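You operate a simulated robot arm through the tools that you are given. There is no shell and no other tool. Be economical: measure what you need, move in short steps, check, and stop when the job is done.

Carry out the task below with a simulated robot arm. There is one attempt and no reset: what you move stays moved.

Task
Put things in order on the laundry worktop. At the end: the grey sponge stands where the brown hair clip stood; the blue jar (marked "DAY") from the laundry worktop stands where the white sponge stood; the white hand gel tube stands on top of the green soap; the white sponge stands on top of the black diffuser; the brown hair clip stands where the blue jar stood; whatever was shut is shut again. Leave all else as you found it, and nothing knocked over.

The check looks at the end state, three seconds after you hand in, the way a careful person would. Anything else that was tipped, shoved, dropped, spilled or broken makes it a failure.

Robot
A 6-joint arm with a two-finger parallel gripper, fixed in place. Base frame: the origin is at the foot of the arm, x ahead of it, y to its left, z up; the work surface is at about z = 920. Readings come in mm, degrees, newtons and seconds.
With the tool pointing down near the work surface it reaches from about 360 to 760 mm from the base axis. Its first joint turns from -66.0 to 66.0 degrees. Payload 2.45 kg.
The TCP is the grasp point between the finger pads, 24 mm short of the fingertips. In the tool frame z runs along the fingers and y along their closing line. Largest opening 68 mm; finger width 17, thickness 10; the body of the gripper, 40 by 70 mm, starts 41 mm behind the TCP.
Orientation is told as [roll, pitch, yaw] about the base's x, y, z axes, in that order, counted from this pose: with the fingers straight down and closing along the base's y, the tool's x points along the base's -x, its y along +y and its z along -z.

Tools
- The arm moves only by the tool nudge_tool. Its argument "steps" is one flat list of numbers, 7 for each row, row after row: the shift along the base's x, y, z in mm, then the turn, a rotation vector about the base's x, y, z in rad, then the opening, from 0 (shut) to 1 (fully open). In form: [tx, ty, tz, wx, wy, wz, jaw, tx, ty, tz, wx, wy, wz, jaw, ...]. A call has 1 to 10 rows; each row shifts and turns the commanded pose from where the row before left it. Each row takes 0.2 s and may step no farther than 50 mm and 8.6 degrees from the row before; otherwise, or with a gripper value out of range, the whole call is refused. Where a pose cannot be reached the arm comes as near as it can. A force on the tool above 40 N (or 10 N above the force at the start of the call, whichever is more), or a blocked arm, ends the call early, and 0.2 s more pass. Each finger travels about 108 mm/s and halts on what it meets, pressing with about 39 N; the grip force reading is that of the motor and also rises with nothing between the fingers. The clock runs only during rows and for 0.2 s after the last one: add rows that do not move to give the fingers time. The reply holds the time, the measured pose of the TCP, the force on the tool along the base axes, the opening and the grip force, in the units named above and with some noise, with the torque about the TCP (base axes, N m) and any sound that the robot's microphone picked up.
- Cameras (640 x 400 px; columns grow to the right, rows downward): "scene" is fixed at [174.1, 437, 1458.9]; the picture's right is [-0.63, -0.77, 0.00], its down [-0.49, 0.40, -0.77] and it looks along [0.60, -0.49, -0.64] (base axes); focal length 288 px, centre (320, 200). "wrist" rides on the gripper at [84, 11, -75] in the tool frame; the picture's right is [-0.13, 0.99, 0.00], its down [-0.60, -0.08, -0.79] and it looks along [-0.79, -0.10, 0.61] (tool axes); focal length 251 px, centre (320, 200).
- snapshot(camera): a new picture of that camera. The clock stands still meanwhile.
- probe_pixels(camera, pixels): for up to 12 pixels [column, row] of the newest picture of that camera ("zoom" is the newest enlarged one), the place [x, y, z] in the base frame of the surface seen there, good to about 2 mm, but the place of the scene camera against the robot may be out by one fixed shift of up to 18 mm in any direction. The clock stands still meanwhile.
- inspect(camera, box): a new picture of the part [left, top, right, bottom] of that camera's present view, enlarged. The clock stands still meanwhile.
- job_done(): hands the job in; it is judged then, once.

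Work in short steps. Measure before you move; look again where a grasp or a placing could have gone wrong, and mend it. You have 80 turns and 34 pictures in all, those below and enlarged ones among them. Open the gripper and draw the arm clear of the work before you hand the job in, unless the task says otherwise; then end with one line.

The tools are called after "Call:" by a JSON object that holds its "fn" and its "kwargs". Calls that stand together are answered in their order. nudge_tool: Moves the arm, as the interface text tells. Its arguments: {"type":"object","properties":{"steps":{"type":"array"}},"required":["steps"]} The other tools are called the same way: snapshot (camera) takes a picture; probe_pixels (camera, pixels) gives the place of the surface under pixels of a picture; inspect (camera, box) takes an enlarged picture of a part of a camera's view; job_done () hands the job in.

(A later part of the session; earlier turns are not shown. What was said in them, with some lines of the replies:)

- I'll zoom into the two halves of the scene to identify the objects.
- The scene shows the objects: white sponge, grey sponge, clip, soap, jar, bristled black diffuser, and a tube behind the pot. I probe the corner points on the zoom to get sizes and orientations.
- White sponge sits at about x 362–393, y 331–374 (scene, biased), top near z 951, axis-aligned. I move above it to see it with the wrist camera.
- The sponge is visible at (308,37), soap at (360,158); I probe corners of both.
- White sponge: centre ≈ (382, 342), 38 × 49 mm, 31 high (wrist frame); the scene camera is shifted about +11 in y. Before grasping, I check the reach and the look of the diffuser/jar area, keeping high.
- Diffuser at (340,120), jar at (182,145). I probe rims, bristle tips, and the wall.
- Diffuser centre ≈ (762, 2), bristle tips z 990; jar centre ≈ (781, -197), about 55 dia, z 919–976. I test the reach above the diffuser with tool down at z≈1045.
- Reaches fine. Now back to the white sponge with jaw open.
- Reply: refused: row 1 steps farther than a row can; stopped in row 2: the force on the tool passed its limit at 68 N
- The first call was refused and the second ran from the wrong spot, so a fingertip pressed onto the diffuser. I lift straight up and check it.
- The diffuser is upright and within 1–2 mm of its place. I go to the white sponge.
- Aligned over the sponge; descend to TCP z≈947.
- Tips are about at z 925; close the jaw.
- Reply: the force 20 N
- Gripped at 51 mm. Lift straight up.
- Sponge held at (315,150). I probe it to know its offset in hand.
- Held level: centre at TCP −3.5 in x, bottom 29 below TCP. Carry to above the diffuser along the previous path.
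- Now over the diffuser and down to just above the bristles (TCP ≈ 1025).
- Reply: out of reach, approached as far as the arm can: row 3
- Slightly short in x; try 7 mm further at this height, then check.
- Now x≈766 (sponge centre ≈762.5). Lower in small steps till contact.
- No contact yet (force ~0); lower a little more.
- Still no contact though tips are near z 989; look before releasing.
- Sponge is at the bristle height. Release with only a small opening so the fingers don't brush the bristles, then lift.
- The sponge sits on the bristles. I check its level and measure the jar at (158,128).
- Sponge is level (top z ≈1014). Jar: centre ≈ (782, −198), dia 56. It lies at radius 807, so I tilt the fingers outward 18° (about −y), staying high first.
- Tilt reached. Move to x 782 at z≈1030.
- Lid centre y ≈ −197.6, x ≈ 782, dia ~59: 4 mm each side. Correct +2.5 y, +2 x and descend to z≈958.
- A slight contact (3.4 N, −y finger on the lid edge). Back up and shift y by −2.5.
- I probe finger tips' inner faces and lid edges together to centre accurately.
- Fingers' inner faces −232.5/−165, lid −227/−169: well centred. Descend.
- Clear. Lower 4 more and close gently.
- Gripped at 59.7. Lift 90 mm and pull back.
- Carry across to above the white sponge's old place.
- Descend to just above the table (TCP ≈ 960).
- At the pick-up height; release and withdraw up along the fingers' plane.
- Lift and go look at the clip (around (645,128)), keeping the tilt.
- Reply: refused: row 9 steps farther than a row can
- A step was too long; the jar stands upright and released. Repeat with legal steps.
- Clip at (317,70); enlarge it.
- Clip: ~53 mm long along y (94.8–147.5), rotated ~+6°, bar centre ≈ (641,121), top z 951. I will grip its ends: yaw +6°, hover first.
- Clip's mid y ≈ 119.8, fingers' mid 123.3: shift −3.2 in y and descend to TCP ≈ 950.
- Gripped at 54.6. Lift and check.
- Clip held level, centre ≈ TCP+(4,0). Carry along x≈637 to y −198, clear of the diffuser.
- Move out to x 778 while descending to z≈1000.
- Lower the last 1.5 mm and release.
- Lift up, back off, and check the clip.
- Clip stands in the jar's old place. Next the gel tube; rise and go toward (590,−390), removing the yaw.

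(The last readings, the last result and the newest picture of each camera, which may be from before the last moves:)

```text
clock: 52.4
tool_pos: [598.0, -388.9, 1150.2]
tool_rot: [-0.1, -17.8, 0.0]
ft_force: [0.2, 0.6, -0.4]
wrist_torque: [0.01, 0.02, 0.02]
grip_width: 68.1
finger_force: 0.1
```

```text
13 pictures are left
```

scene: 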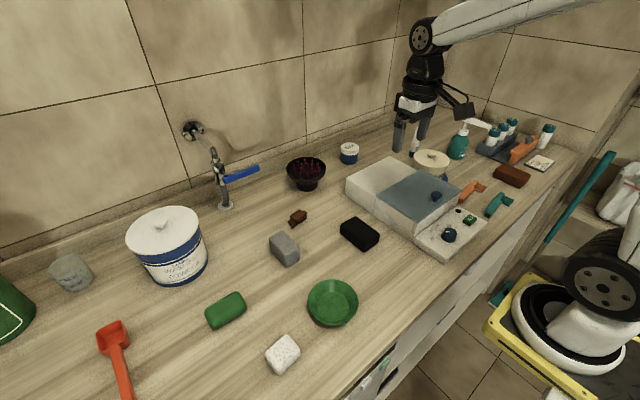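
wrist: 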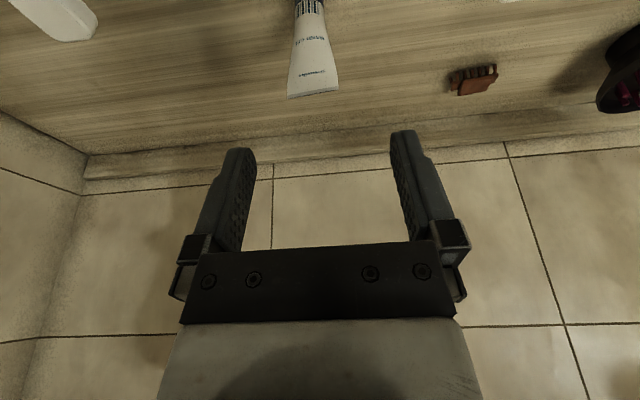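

The tube stands at (314,50), crimped end up. Probe it.

Call:
{"fn": "probe_pixels", "kwargs": {"camera": "wrist", "pixels": [[290, 97], [337, 91], [314, 94], [313, 80], [312, 60], [310, 40], [310, 25], [308, 5], [297, 30], [323, 30], [290, 80], [335, 78]]}}

Call:
{"fn": "inspect", "kwargs": {"camera": "wrist", "box": [250, 0, 390, 110]}}

```text
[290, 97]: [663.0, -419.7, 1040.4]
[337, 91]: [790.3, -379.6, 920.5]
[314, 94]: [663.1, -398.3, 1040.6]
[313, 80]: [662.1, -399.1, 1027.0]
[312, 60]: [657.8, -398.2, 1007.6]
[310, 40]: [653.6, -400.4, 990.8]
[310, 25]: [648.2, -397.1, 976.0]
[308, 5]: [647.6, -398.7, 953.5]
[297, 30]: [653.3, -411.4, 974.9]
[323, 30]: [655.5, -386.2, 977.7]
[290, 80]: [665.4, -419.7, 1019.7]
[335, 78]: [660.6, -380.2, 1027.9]
```

```text
3.64 times, centred on (320, 55) of wrist
```

zoom: 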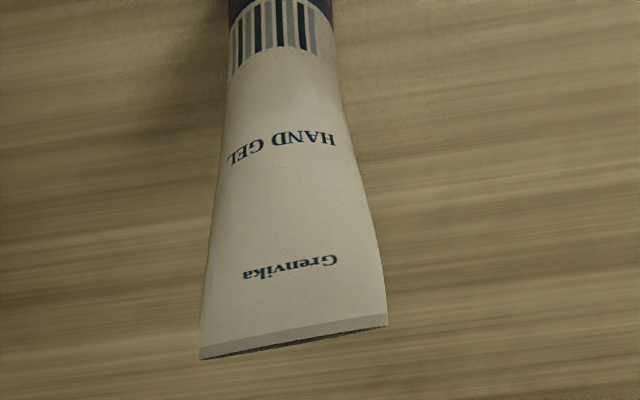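

It is the hand gel tube: z 919–1040, axis ≈ (664,−399). Probe the crimp ends and cap for rotation and size.

Call:
{"fn": "probe_pixels", "kwargs": {"camera": "zoom", "pixels": [[204, 352], [384, 321], [290, 336], [212, 260], [370, 240], [226, 150], [345, 140], [228, 75], [333, 60], [233, 10], [330, 8], [280, 3]]}}

```text
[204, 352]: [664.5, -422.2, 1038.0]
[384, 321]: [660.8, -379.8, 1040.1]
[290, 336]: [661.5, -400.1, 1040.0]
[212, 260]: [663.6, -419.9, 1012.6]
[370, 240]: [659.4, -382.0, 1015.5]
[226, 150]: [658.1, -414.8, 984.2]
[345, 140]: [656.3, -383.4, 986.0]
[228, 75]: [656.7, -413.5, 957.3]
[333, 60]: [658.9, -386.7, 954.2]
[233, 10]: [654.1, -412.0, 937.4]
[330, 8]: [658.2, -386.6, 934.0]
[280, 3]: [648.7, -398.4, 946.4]
```

Tube axis ≈ (662.7,−400.5), crimp 42 wide, rotated ~5°. I'll grip the crimped upper part across y. Hover above it with yaw +5°.

Call:
{"fn": "nudge_tool", "kwargs": {"steps": [22, -4, -10, 0, 0, 0.045, 1, 22, -4, -20, 0, 0, 0.042, 1, 23, -4, -20, 0, 0, 0, 1, 0, 0, -20, 0, 0, 0, 1, 0, 0, 0, 0, 0, 0, 1]}}

Call:
{"fn": "snapshot", "kwargs": {"camera": "wrist"}}

```text
clock: 53.6
tool_pos: [665.6, -399.0, 1078.0]
tool_rot: [0.0, -17.8, 5.1]
ft_force: [0.7, 1.0, 0.4]
wrist_torque: [-0.01, 0.02, 0.01]
grip_width: 67.9
finger_force: 0.1
```

```text
11 pictures are left
```

wrist: 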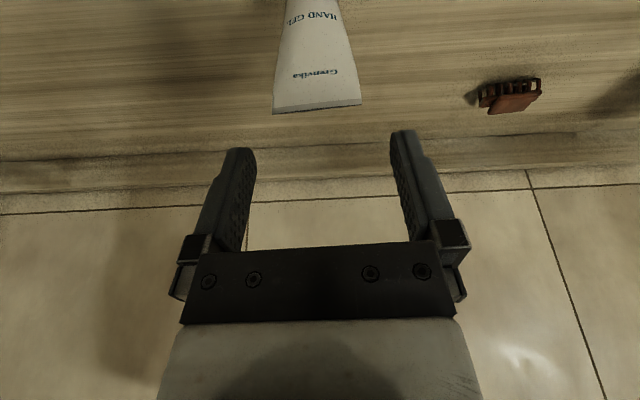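

Well centred (272–361). Descend to TCP z≈1016 and close.

Call:
{"fn": "nudge_tool", "kwargs": {"steps": [0, -1, -20, 0, 0, 0, 1, 0, 0, -20, 0, 0, 0, 1, 0, 0, -20, 0, 0, 0, 1, 0, 0, 0, 0, 0, 0, 1, 0, 0, 0, 0, 0, 0, 0.85, 0, 0, 0, 0, 0, 0, 0.7, 0, 0, 0, 0, 0, 0, 0.6, 0, 0, 0, 0, 0, 0, 0.5, 0, 0, 0, 0, 0, 0, 0.5]}}

Call:
{"fn": "snapshot", "kwargs": {"camera": "wrist"}}

```text
clock: 55.6
tool_pos: [664.1, -402.2, 1017.2]
tool_rot: [-0.1, -17.7, 5.0]
ft_force: [0.5, -0.1, -0.3]
wrist_torque: [0.02, 0.0, -0.01]
grip_width: 43.6
finger_force: 38.5
```

```text
10 pictures are left
```

wrist: 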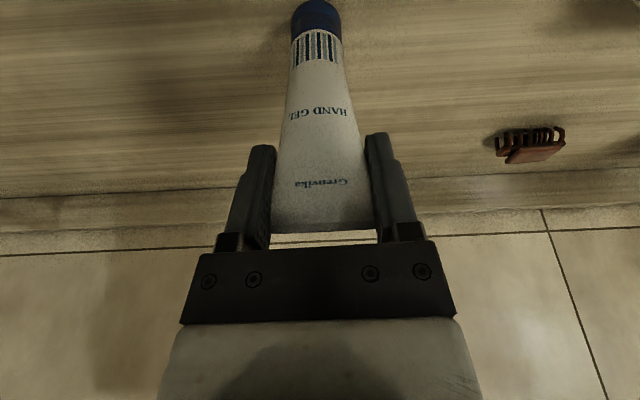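

Gripped at the crimp (43.6 mm). Lift slowly.

Call:
{"fn": "nudge_tool", "kwargs": {"steps": [0, 0, 5, 0, 0, 0, 0.5, 0, 0, 10, 0, 0, 0, 0.5, 0, 0, 20, 0, 0, 0, 0.5, 0, 0, 25, 0, 0, 0, 0.5, 0, 0, 25, 0, 0, 0, 0.5, 0, 0, 25, 0, 0, 0, 0.5, 0, 0, 20, 0, 0, 0, 0.5, 0, 0, 0, 0, 0, 0, 0.5]}}

Call:
{"fn": "snapshot", "kwargs": {"camera": "wrist"}}

```text
clock: 57.4
tool_pos: [663.1, -401.0, 1149.7]
tool_rot: [-0.1, -17.7, 4.9]
ft_force: [-0.5, 0.2, -0.5]
wrist_torque: [-0.01, 0.01, 0.01]
grip_width: 43.6
finger_force: 39.0
```

```text
9 pictures are left
```

wrist: 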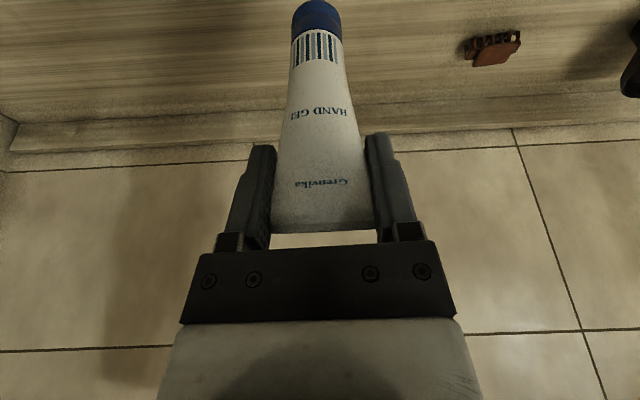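

Held steadily and upright. Carry toward the soap at z≈1165, in two calls.

Call:
{"fn": "nudge_tool", "kwargs": {"steps": [-8.5, 20, 10, 0, 0, 0, 0.5, -8.5, 40, 5, 0, 0, 0, 0.5, -8.5, 46, 0, 0, 0, 0, 0.5, -8.5, 46, 0, 0, 0, 0, 0.5, -8.5, 46, 0, 0, 0, 0, 0.5, -8.5, 46, 0, 0, 0, 0, 0.5, -8.5, 46, 0, 0, 0, 0, 0.5, -8.5, 46, 0, 0, 0, 0, 0.5, -8.5, 46, 0, 0, 0, 0, 0.5, -8.5, 46, 0, 0, 0, 0, 0.5]}}

```text
clock: 59.6
tool_pos: [577.4, 28.7, 1166.7]
tool_rot: [-0.1, -17.8, 4.9]
ft_force: [-0.7, 0.4, -0.6]
wrist_torque: [-0.02, 0.02, 0.01]
grip_width: 43.6
finger_force: 39.1
```

Call:
{"fn": "nudge_tool", "kwargs": {"steps": [-11, 45, 0, 0, 0, 0, 0.5, -11, 45, 0, 0, 0, 0, 0.5, -11, 45, 0, 0, 0, 0, 0.5, -11, 45, 0, 0, 0, 0, 0.5, -11, 45, 0, 0, 0, 0, 0.5, -11, 45, 0, 0, 0, 0, 0.5, -11, 40, 0, 0, 0, 0, 0.5, 0, 0, 0, 0, 0, 0, 0.5]}}

Call:
{"fn": "snapshot", "kwargs": {"camera": "wrist"}}

```text
clock: 61.4
tool_pos: [502.4, 336.7, 1160.5]
tool_rot: [-0.1, -17.9, 5.0]
ft_force: [0.7, -0.1, -0.7]
wrist_torque: [0.01, 0.03, -0.01]
grip_width: 43.8
finger_force: 39.6
```

```text
8 pictures are left
```

wrist: 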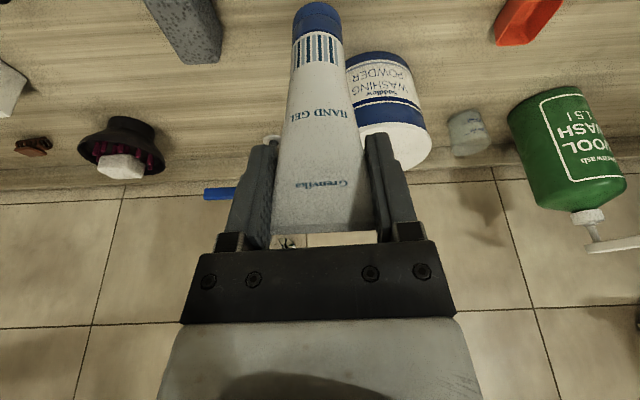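

The soap is hidden below. I probe the tub for clearance and the tube's cap for its axis.

Call:
{"fn": "probe_pixels", "kwargs": {"camera": "wrist", "pixels": [[385, 60], [395, 145], [350, 75], [420, 95], [430, 140], [300, 22], [338, 20], [318, 25], [318, 50], [318, 120], [318, 180], [318, 6]]}}

```text
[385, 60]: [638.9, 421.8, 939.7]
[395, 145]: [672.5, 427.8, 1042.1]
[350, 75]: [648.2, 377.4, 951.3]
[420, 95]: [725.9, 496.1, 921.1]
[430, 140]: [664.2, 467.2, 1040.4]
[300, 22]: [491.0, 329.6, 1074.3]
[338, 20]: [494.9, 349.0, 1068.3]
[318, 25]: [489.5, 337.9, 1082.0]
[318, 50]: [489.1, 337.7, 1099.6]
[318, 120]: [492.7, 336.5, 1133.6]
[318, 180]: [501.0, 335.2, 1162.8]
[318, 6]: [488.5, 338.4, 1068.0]
```

Tub is at x ≥ 638, clear. Tube axis ≈ TCP+(0,+1.3). Move above the soap, TCP (517.5,376.7), down to z≈1068 (cap ≈20 above soap).

Call:
{"fn": "nudge_tool", "kwargs": {"steps": [7, 20, 0, 0, 0, 0, 0.5, 8, 20, 0, 0, 0, 0, 0.5, 0, 0, -30, 0, 0, 0, 0.5, 0, 0, -30, 0, 0, 0, 0.5, 0, 0, -30, 0, 0, 0, 0.5, 0, 0, 0, 0, 0, 0, 0.5]}}

Call:
{"fn": "inspect", "kwargs": {"camera": "scene", "box": [170, 200, 330, 380]}}

```text
clock: 62.8
tool_pos: [517.2, 380.5, 1069.9]
tool_rot: [-0.1, -17.6, 5.1]
ft_force: [-0.3, -0.2, -0.8]
wrist_torque: [0.01, -0.01, 0.0]
grip_width: 43.5
finger_force: 39.5
```

```text
2.22 times, centred on (250, 290) of scene
```

zoom: 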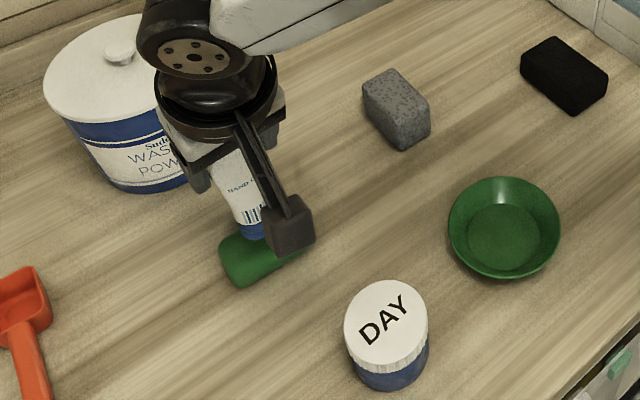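

I probe soap's visible outline, cap front, and the jar lid (known place ≈ (383,343)) to calibrate the scene shift.

Call:
{"fn": "probe_pixels", "kwargs": {"camera": "zoom", "pixels": [[347, 322], [426, 322], [386, 283], [386, 362], [222, 250], [232, 280], [224, 270], [302, 252], [245, 278], [285, 262], [245, 232], [251, 233]]}}

```text
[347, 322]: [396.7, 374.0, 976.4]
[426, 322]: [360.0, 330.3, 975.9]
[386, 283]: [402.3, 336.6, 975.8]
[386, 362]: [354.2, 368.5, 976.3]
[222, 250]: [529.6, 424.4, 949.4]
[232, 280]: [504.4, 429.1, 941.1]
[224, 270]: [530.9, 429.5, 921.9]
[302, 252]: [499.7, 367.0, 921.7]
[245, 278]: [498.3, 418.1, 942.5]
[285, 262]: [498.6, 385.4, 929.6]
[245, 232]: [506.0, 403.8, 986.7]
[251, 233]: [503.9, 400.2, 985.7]
```

The scene calibration is rough, so I back off to get an unobstructed wrist view of the soap (tube stays above everything).

Call:
{"fn": "nudge_tool", "kwargs": {"steps": [0, 0, 40, 0, 0, 0, 0.5, -30, -20, 15, 0, 0, 0, 0.5, -35, -25, 0, 0, 0, 0, 0.5, -30, -20, 0, 0, 0, 0, 0.5, 0, 0, 0, 0, 0, 0, 0.5]}}

Call:
{"fn": "snapshot", "kwargs": {"camera": "wrist"}}

```text
clock: 64.0
tool_pos: [423.2, 312.8, 1127.8]
tool_rot: [-0.1, -17.8, 5.0]
ft_force: [0.3, -0.2, -1.0]
wrist_torque: [-0.01, 0.0, -0.04]
grip_width: 43.5
finger_force: 39.3
```

```text
6 pictures are left
```

wrist: 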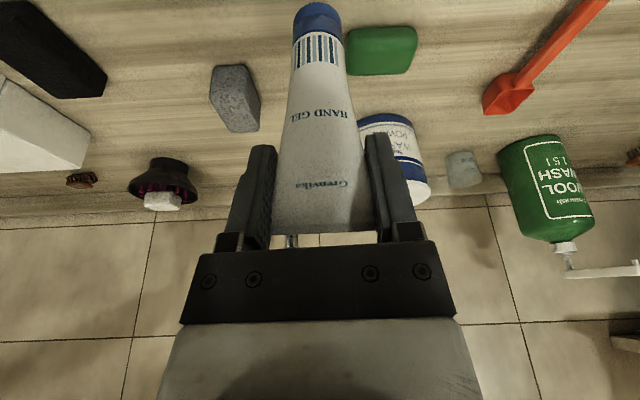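

Soap visible at (382,50). Probe its outline finely, plus the grey sponge.

Call:
{"fn": "probe_pixels", "kwargs": {"camera": "wrist", "pixels": [[347, 50], [346, 62], [414, 50], [410, 65], [416, 40], [380, 30], [380, 40], [380, 60], [380, 72], [380, 74], [350, 40], [405, 72]]}}

Call:
{"fn": "probe_pixels", "kwargs": {"camera": "wrist", "pixels": [[216, 80], [244, 70], [225, 127], [258, 120], [240, 125], [235, 105], [250, 85], [212, 90], [229, 75], [318, 12], [300, 25], [339, 22]]}}

```text
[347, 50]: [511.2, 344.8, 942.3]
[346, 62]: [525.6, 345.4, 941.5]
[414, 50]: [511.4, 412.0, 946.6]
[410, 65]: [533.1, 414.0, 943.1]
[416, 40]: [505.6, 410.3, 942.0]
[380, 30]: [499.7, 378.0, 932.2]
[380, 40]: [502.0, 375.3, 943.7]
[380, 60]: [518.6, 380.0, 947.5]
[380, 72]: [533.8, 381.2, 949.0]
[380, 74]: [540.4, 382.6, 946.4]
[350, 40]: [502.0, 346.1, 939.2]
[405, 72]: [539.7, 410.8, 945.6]
```

```text
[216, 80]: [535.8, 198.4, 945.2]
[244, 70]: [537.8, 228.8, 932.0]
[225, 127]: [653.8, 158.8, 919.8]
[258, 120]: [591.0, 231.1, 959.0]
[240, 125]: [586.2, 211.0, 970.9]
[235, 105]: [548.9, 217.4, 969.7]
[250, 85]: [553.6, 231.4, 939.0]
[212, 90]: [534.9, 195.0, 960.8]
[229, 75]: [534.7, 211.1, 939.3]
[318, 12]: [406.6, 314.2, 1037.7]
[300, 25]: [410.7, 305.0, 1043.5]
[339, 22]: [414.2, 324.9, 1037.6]
```

Soap centre ≈ (520.3,379.3), top 948.5; place with TCP (521,377.6), contact expected near z 1046. Go above and down to 1056.

Call:
{"fn": "nudge_tool", "kwargs": {"steps": [33, 22, 0, 0, 0, 0, 0.5, 33, 22, 0, 0, 0, 0, 0.5, 32, 21, 0, 0, 0, 0, 0.5, 0, 0, -30, 0, 0, 0, 0.5, 0, 0, -25, 0, 0, 0, 0.5, 0, 0, -15, 0, 0, 0, 0.5, 0, 0, 0, 0, 0, 0, 0.5]}}

```text
clock: 65.6
tool_pos: [518.4, 378.8, 1056.9]
tool_rot: [-0.1, -17.7, 4.9]
ft_force: [0.1, -0.3, -1.1]
wrist_torque: [0.02, -0.01, -0.01]
grip_width: 43.5
finger_force: 38.9
```

Call:
{"fn": "nudge_tool", "kwargs": {"steps": [2.3, -1, -4, 0, 0, 0, 0.5, 0, 0, -3, 0, 0, 0, 0.5, 0, 0, 0, 0, 0, 0, 0.5]}}

```text
clock: 66.4
tool_pos: [521.6, 376.6, 1050.4]
tool_rot: [-0.2, -17.8, 5.0]
ft_force: [-0.1, -0.1, -0.3]
wrist_torque: [0.04, 0.0, -0.01]
grip_width: 43.3
finger_force: 38.9
```

Call:
{"fn": "nudge_tool", "kwargs": {"steps": [0, 0.5, -1.5, 0, 0, 0, 0.5, 0, 0, -1.5, 0, 0, 0, 0.5, 0, 0, 0, 0, 0, 0, 0.5]}}

```text
clock: 67.2
tool_pos: [522.6, 377.9, 1047.1]
tool_rot: [-0.1, -17.8, 5.0]
ft_force: [0.4, -0.2, -0.5]
wrist_torque: [0.0, -0.01, -0.01]
grip_width: 43.6
finger_force: 39.2
```

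Call:
{"fn": "nudge_tool", "kwargs": {"steps": [-0.5, 0, -1, 0, 0, 0, 0.5, 0, 0, -0.7, 0, 0, 0, 0.5, 0, 0, 0, 0, 0, 0, 0.5]}}

```text
clock: 68.0
tool_pos: [521.8, 377.9, 1045.8]
tool_rot: [-0.1, -17.6, 5.0]
ft_force: [0.4, -0.3, -0.2]
wrist_torque: [0.02, -0.01, 0.01]
grip_width: 43.5
finger_force: 38.8
```

Call:
{"fn": "nudge_tool", "kwargs": {"steps": [0, 0, -0.7, 0, 0, 0, 0.5, 0, 0, -0.7, 0, 0, 0, 0.5, 0, 0, 0, 0, 0, 0, 0.5]}}

```text
clock: 68.8
tool_pos: [520.0, 377.9, 1045.4]
tool_rot: [0.1, -17.7, 4.9]
ft_force: [-0.9, -0.4, 4.9]
wrist_torque: [-0.14, 0.05, -0.01]
grip_width: 43.3
finger_force: 38.8
```

Contact (4.9 N). Release with small opening steps.

Call:
{"fn": "nudge_tool", "kwargs": {"steps": [0, 0, 0.4, 0, 0, 0, 0.5, 0, 0, 0, 0, 0, 0, 0.68, 0, 0, 0, 0, 0, 0, 0.75, 0, 0, 0, 0, 0, 0, 0.9, 0, 0, 0, 0, 0, 0, 1, 0, 0, 0, 0, 0, 0, 1]}}

Call:
{"fn": "snapshot", "kwargs": {"camera": "wrist"}}

```text
clock: 70.2
tool_pos: [521.4, 377.3, 1044.1]
tool_rot: [-0.2, -17.7, 5.0]
ft_force: [-0.3, -0.8, 0.3]
wrist_torque: [-0.01, 0.0, -0.02]
grip_width: 67.9
finger_force: 0.1
```

```text
5 pictures are left
```

wrist: 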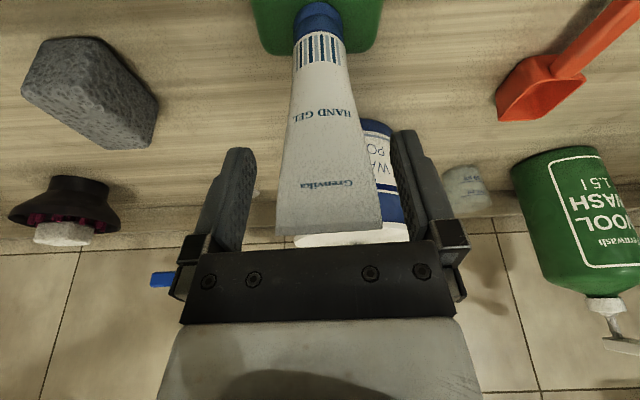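

The tube stands on the soap. Lift straight up clear, then move towards the grey sponge removing yaw and tilt.

Call:
{"fn": "nudge_tool", "kwargs": {"steps": [0, 0, 20, 0, 0, 0, 1, 0, 0, 30, 0, 0, 0, 1, 0, 0, 40, 0, 0, 0, 1, 0, -30, 20, 0, 0, -0.087, 1, 8, -30, 0, 0, 0.08, 0, 1, 8, -30, 0, 0, 0.08, 0, 1, 8, -30, 0, 0, 0.08, 0, 1, 8, -22, 0, 0, 0.071, 0, 1, 8, -21, -20, 0, 0, 0, 1, 0, 0, 0, 0, 0, 0, 1]}}

Call:
{"fn": "snapshot", "kwargs": {"camera": "wrist"}}

```text
clock: 72.4
tool_pos: [563.1, 213.6, 1132.0]
tool_rot: [-0.1, 0.1, 0.0]
ft_force: [-0.1, 0.5, 0.4]
wrist_torque: [0.02, 0.02, 0.04]
grip_width: 68.3
finger_force: 0.0
```

```text
4 pictures are left
5 turns are left
```

wrist: 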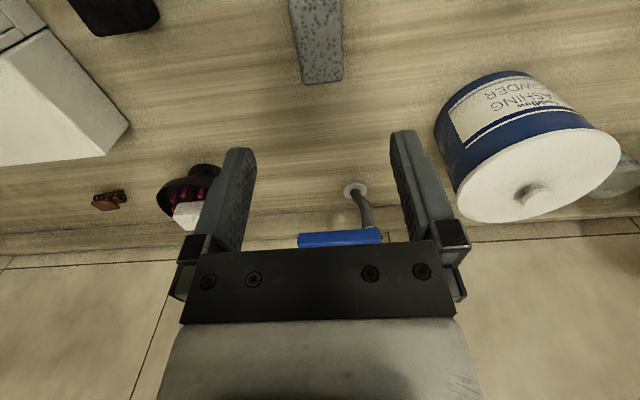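

Only 5 turns left. The sponge is centred (cols 289–342). Descend to TCP z 950, grip, and lift 45 mm.

Call:
{"fn": "nudge_tool", "kwargs": {"steps": [0, 0, -48, 0, 0, 0, 1, 0, 0, -48, 0, 0, 0, 1, 0, 0, -46, 0, 0, 0, 1, 0, 0, -28, 0, 0, 0, 1, 0, 0, -12, 0, 0, 0, 1, 0, 0, 0, 0, 0, 0, 1, 0, 0, 0, 0, 0, 0, 0.6, 0, 0, 0, 0, 0, 0, 0.35, 0, 0, 0, 0, 0, 0, 0.35, 0, 0, 45, 0, 0, 0, 0.35]}}

```text
clock: 74.6
tool_pos: [562.9, 213.5, 997.6]
tool_rot: [-0.1, 0.0, 0.1]
ft_force: [-0.7, 0.3, 0.2]
wrist_torque: [0.0, 0.01, 0.0]
grip_width: 40.7
finger_force: 39.3
4 turns are left
```

Gripped at 40.7 mm. Move to the clip's old place (Δ +78, −93), lower to 0.5 mm above the pick-up level, and release.

Call:
{"fn": "nudge_tool", "kwargs": {"steps": [26, -31, 0, 0, 0, 0, 0.35, 26, -31, 0, 0, 0, 0, 0.35, 26, -31, 0, 0, 0, 0, 0.35, 0, 0, -25, 0, 0, 0, 0.35, 0, 0, -15, 0, 0, 0, 0.35, 0, 0, -4.5, 0, 0, 0, 0.35, 0, 0, 0, 0, 0, 0, 0.35, 0, 0, 0, 0, 0, 0, 0.7, 0, 0, 0, 0, 0, 0, 1, 0, 0, 0, 0, 0, 0, 1]}}

```text
clock: 76.8
tool_pos: [639.4, 121.9, 953.5]
tool_rot: [-0.1, 0.1, 0.0]
ft_force: [-0.2, 0.4, 0.5]
wrist_torque: [-0.02, -0.01, 0.01]
grip_width: 68.2
finger_force: 0.1
3 turns are left
```

Released. Lift straight up and draw back clear, then look.

Call:
{"fn": "nudge_tool", "kwargs": {"steps": [0, 0, 20, 0, 0, 0, 1, 0, 0, 40, 0, 0, 0, 1, 0, 0, 45, 0, 0, 0, 1, 0, 0, 45, 0, 0, 0, 1, -20, -20, 40, 0, 0, 0, 1, -35, -30, 10, 0, 0, 0, 1, -35, -30, 0, 0, 0, 0, 1, -35, -30, 0, 0, 0, 0, 1, -30, -30, 0, 0, 0, 0, 1, 0, 0, 0, 0, 0, 0, 1]}}

Call:
{"fn": "snapshot", "kwargs": {"camera": "scene"}}

Call:
{"fn": "snapshot", "kwargs": {"camera": "wrist"}}

```text
clock: 79.0
tool_pos: [482.8, -17.7, 1151.5]
tool_rot: [-0.1, 0.0, 0.0]
ft_force: [-0.3, 0.1, 0.1]
wrist_torque: [-0.04, -0.05, 0.0]
grip_width: 68.0
finger_force: 0.0
```

```text
3 pictures are left
```

scene: 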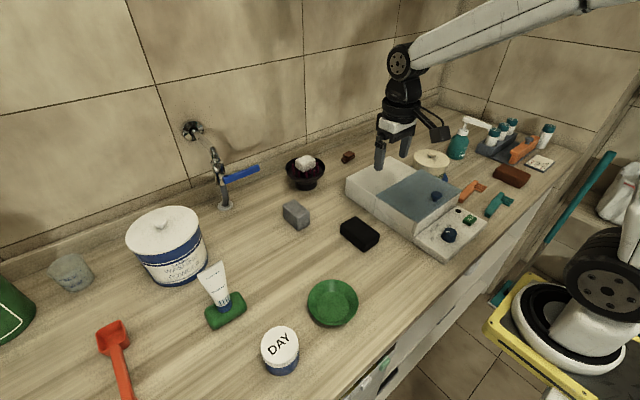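

```text
2 pictures are left
2 turns are left
```

wrist: 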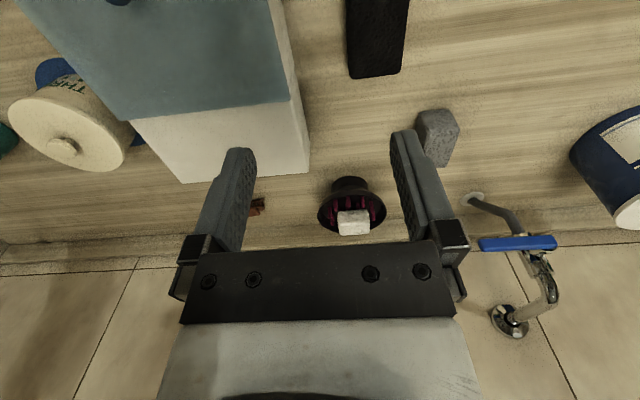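

Scene check: the sponges, jar, clip and tube are all in place and upright, and the arm is clear with the gripper open. I hand in.

Call:
{"fn": "job_done", "kwargs": {}}

```text
The job is handed in.
```

I handed the job in with all five moves done. In the last pictures everything stands upright and nothing else looks out of place. No lid, drawer or door was opened, so nothing needed shutting. Early on, one fingertip pressed on the diffuser (68 N, from a mis-sequenced move); it stayed upright and within about 2 mm of its place.
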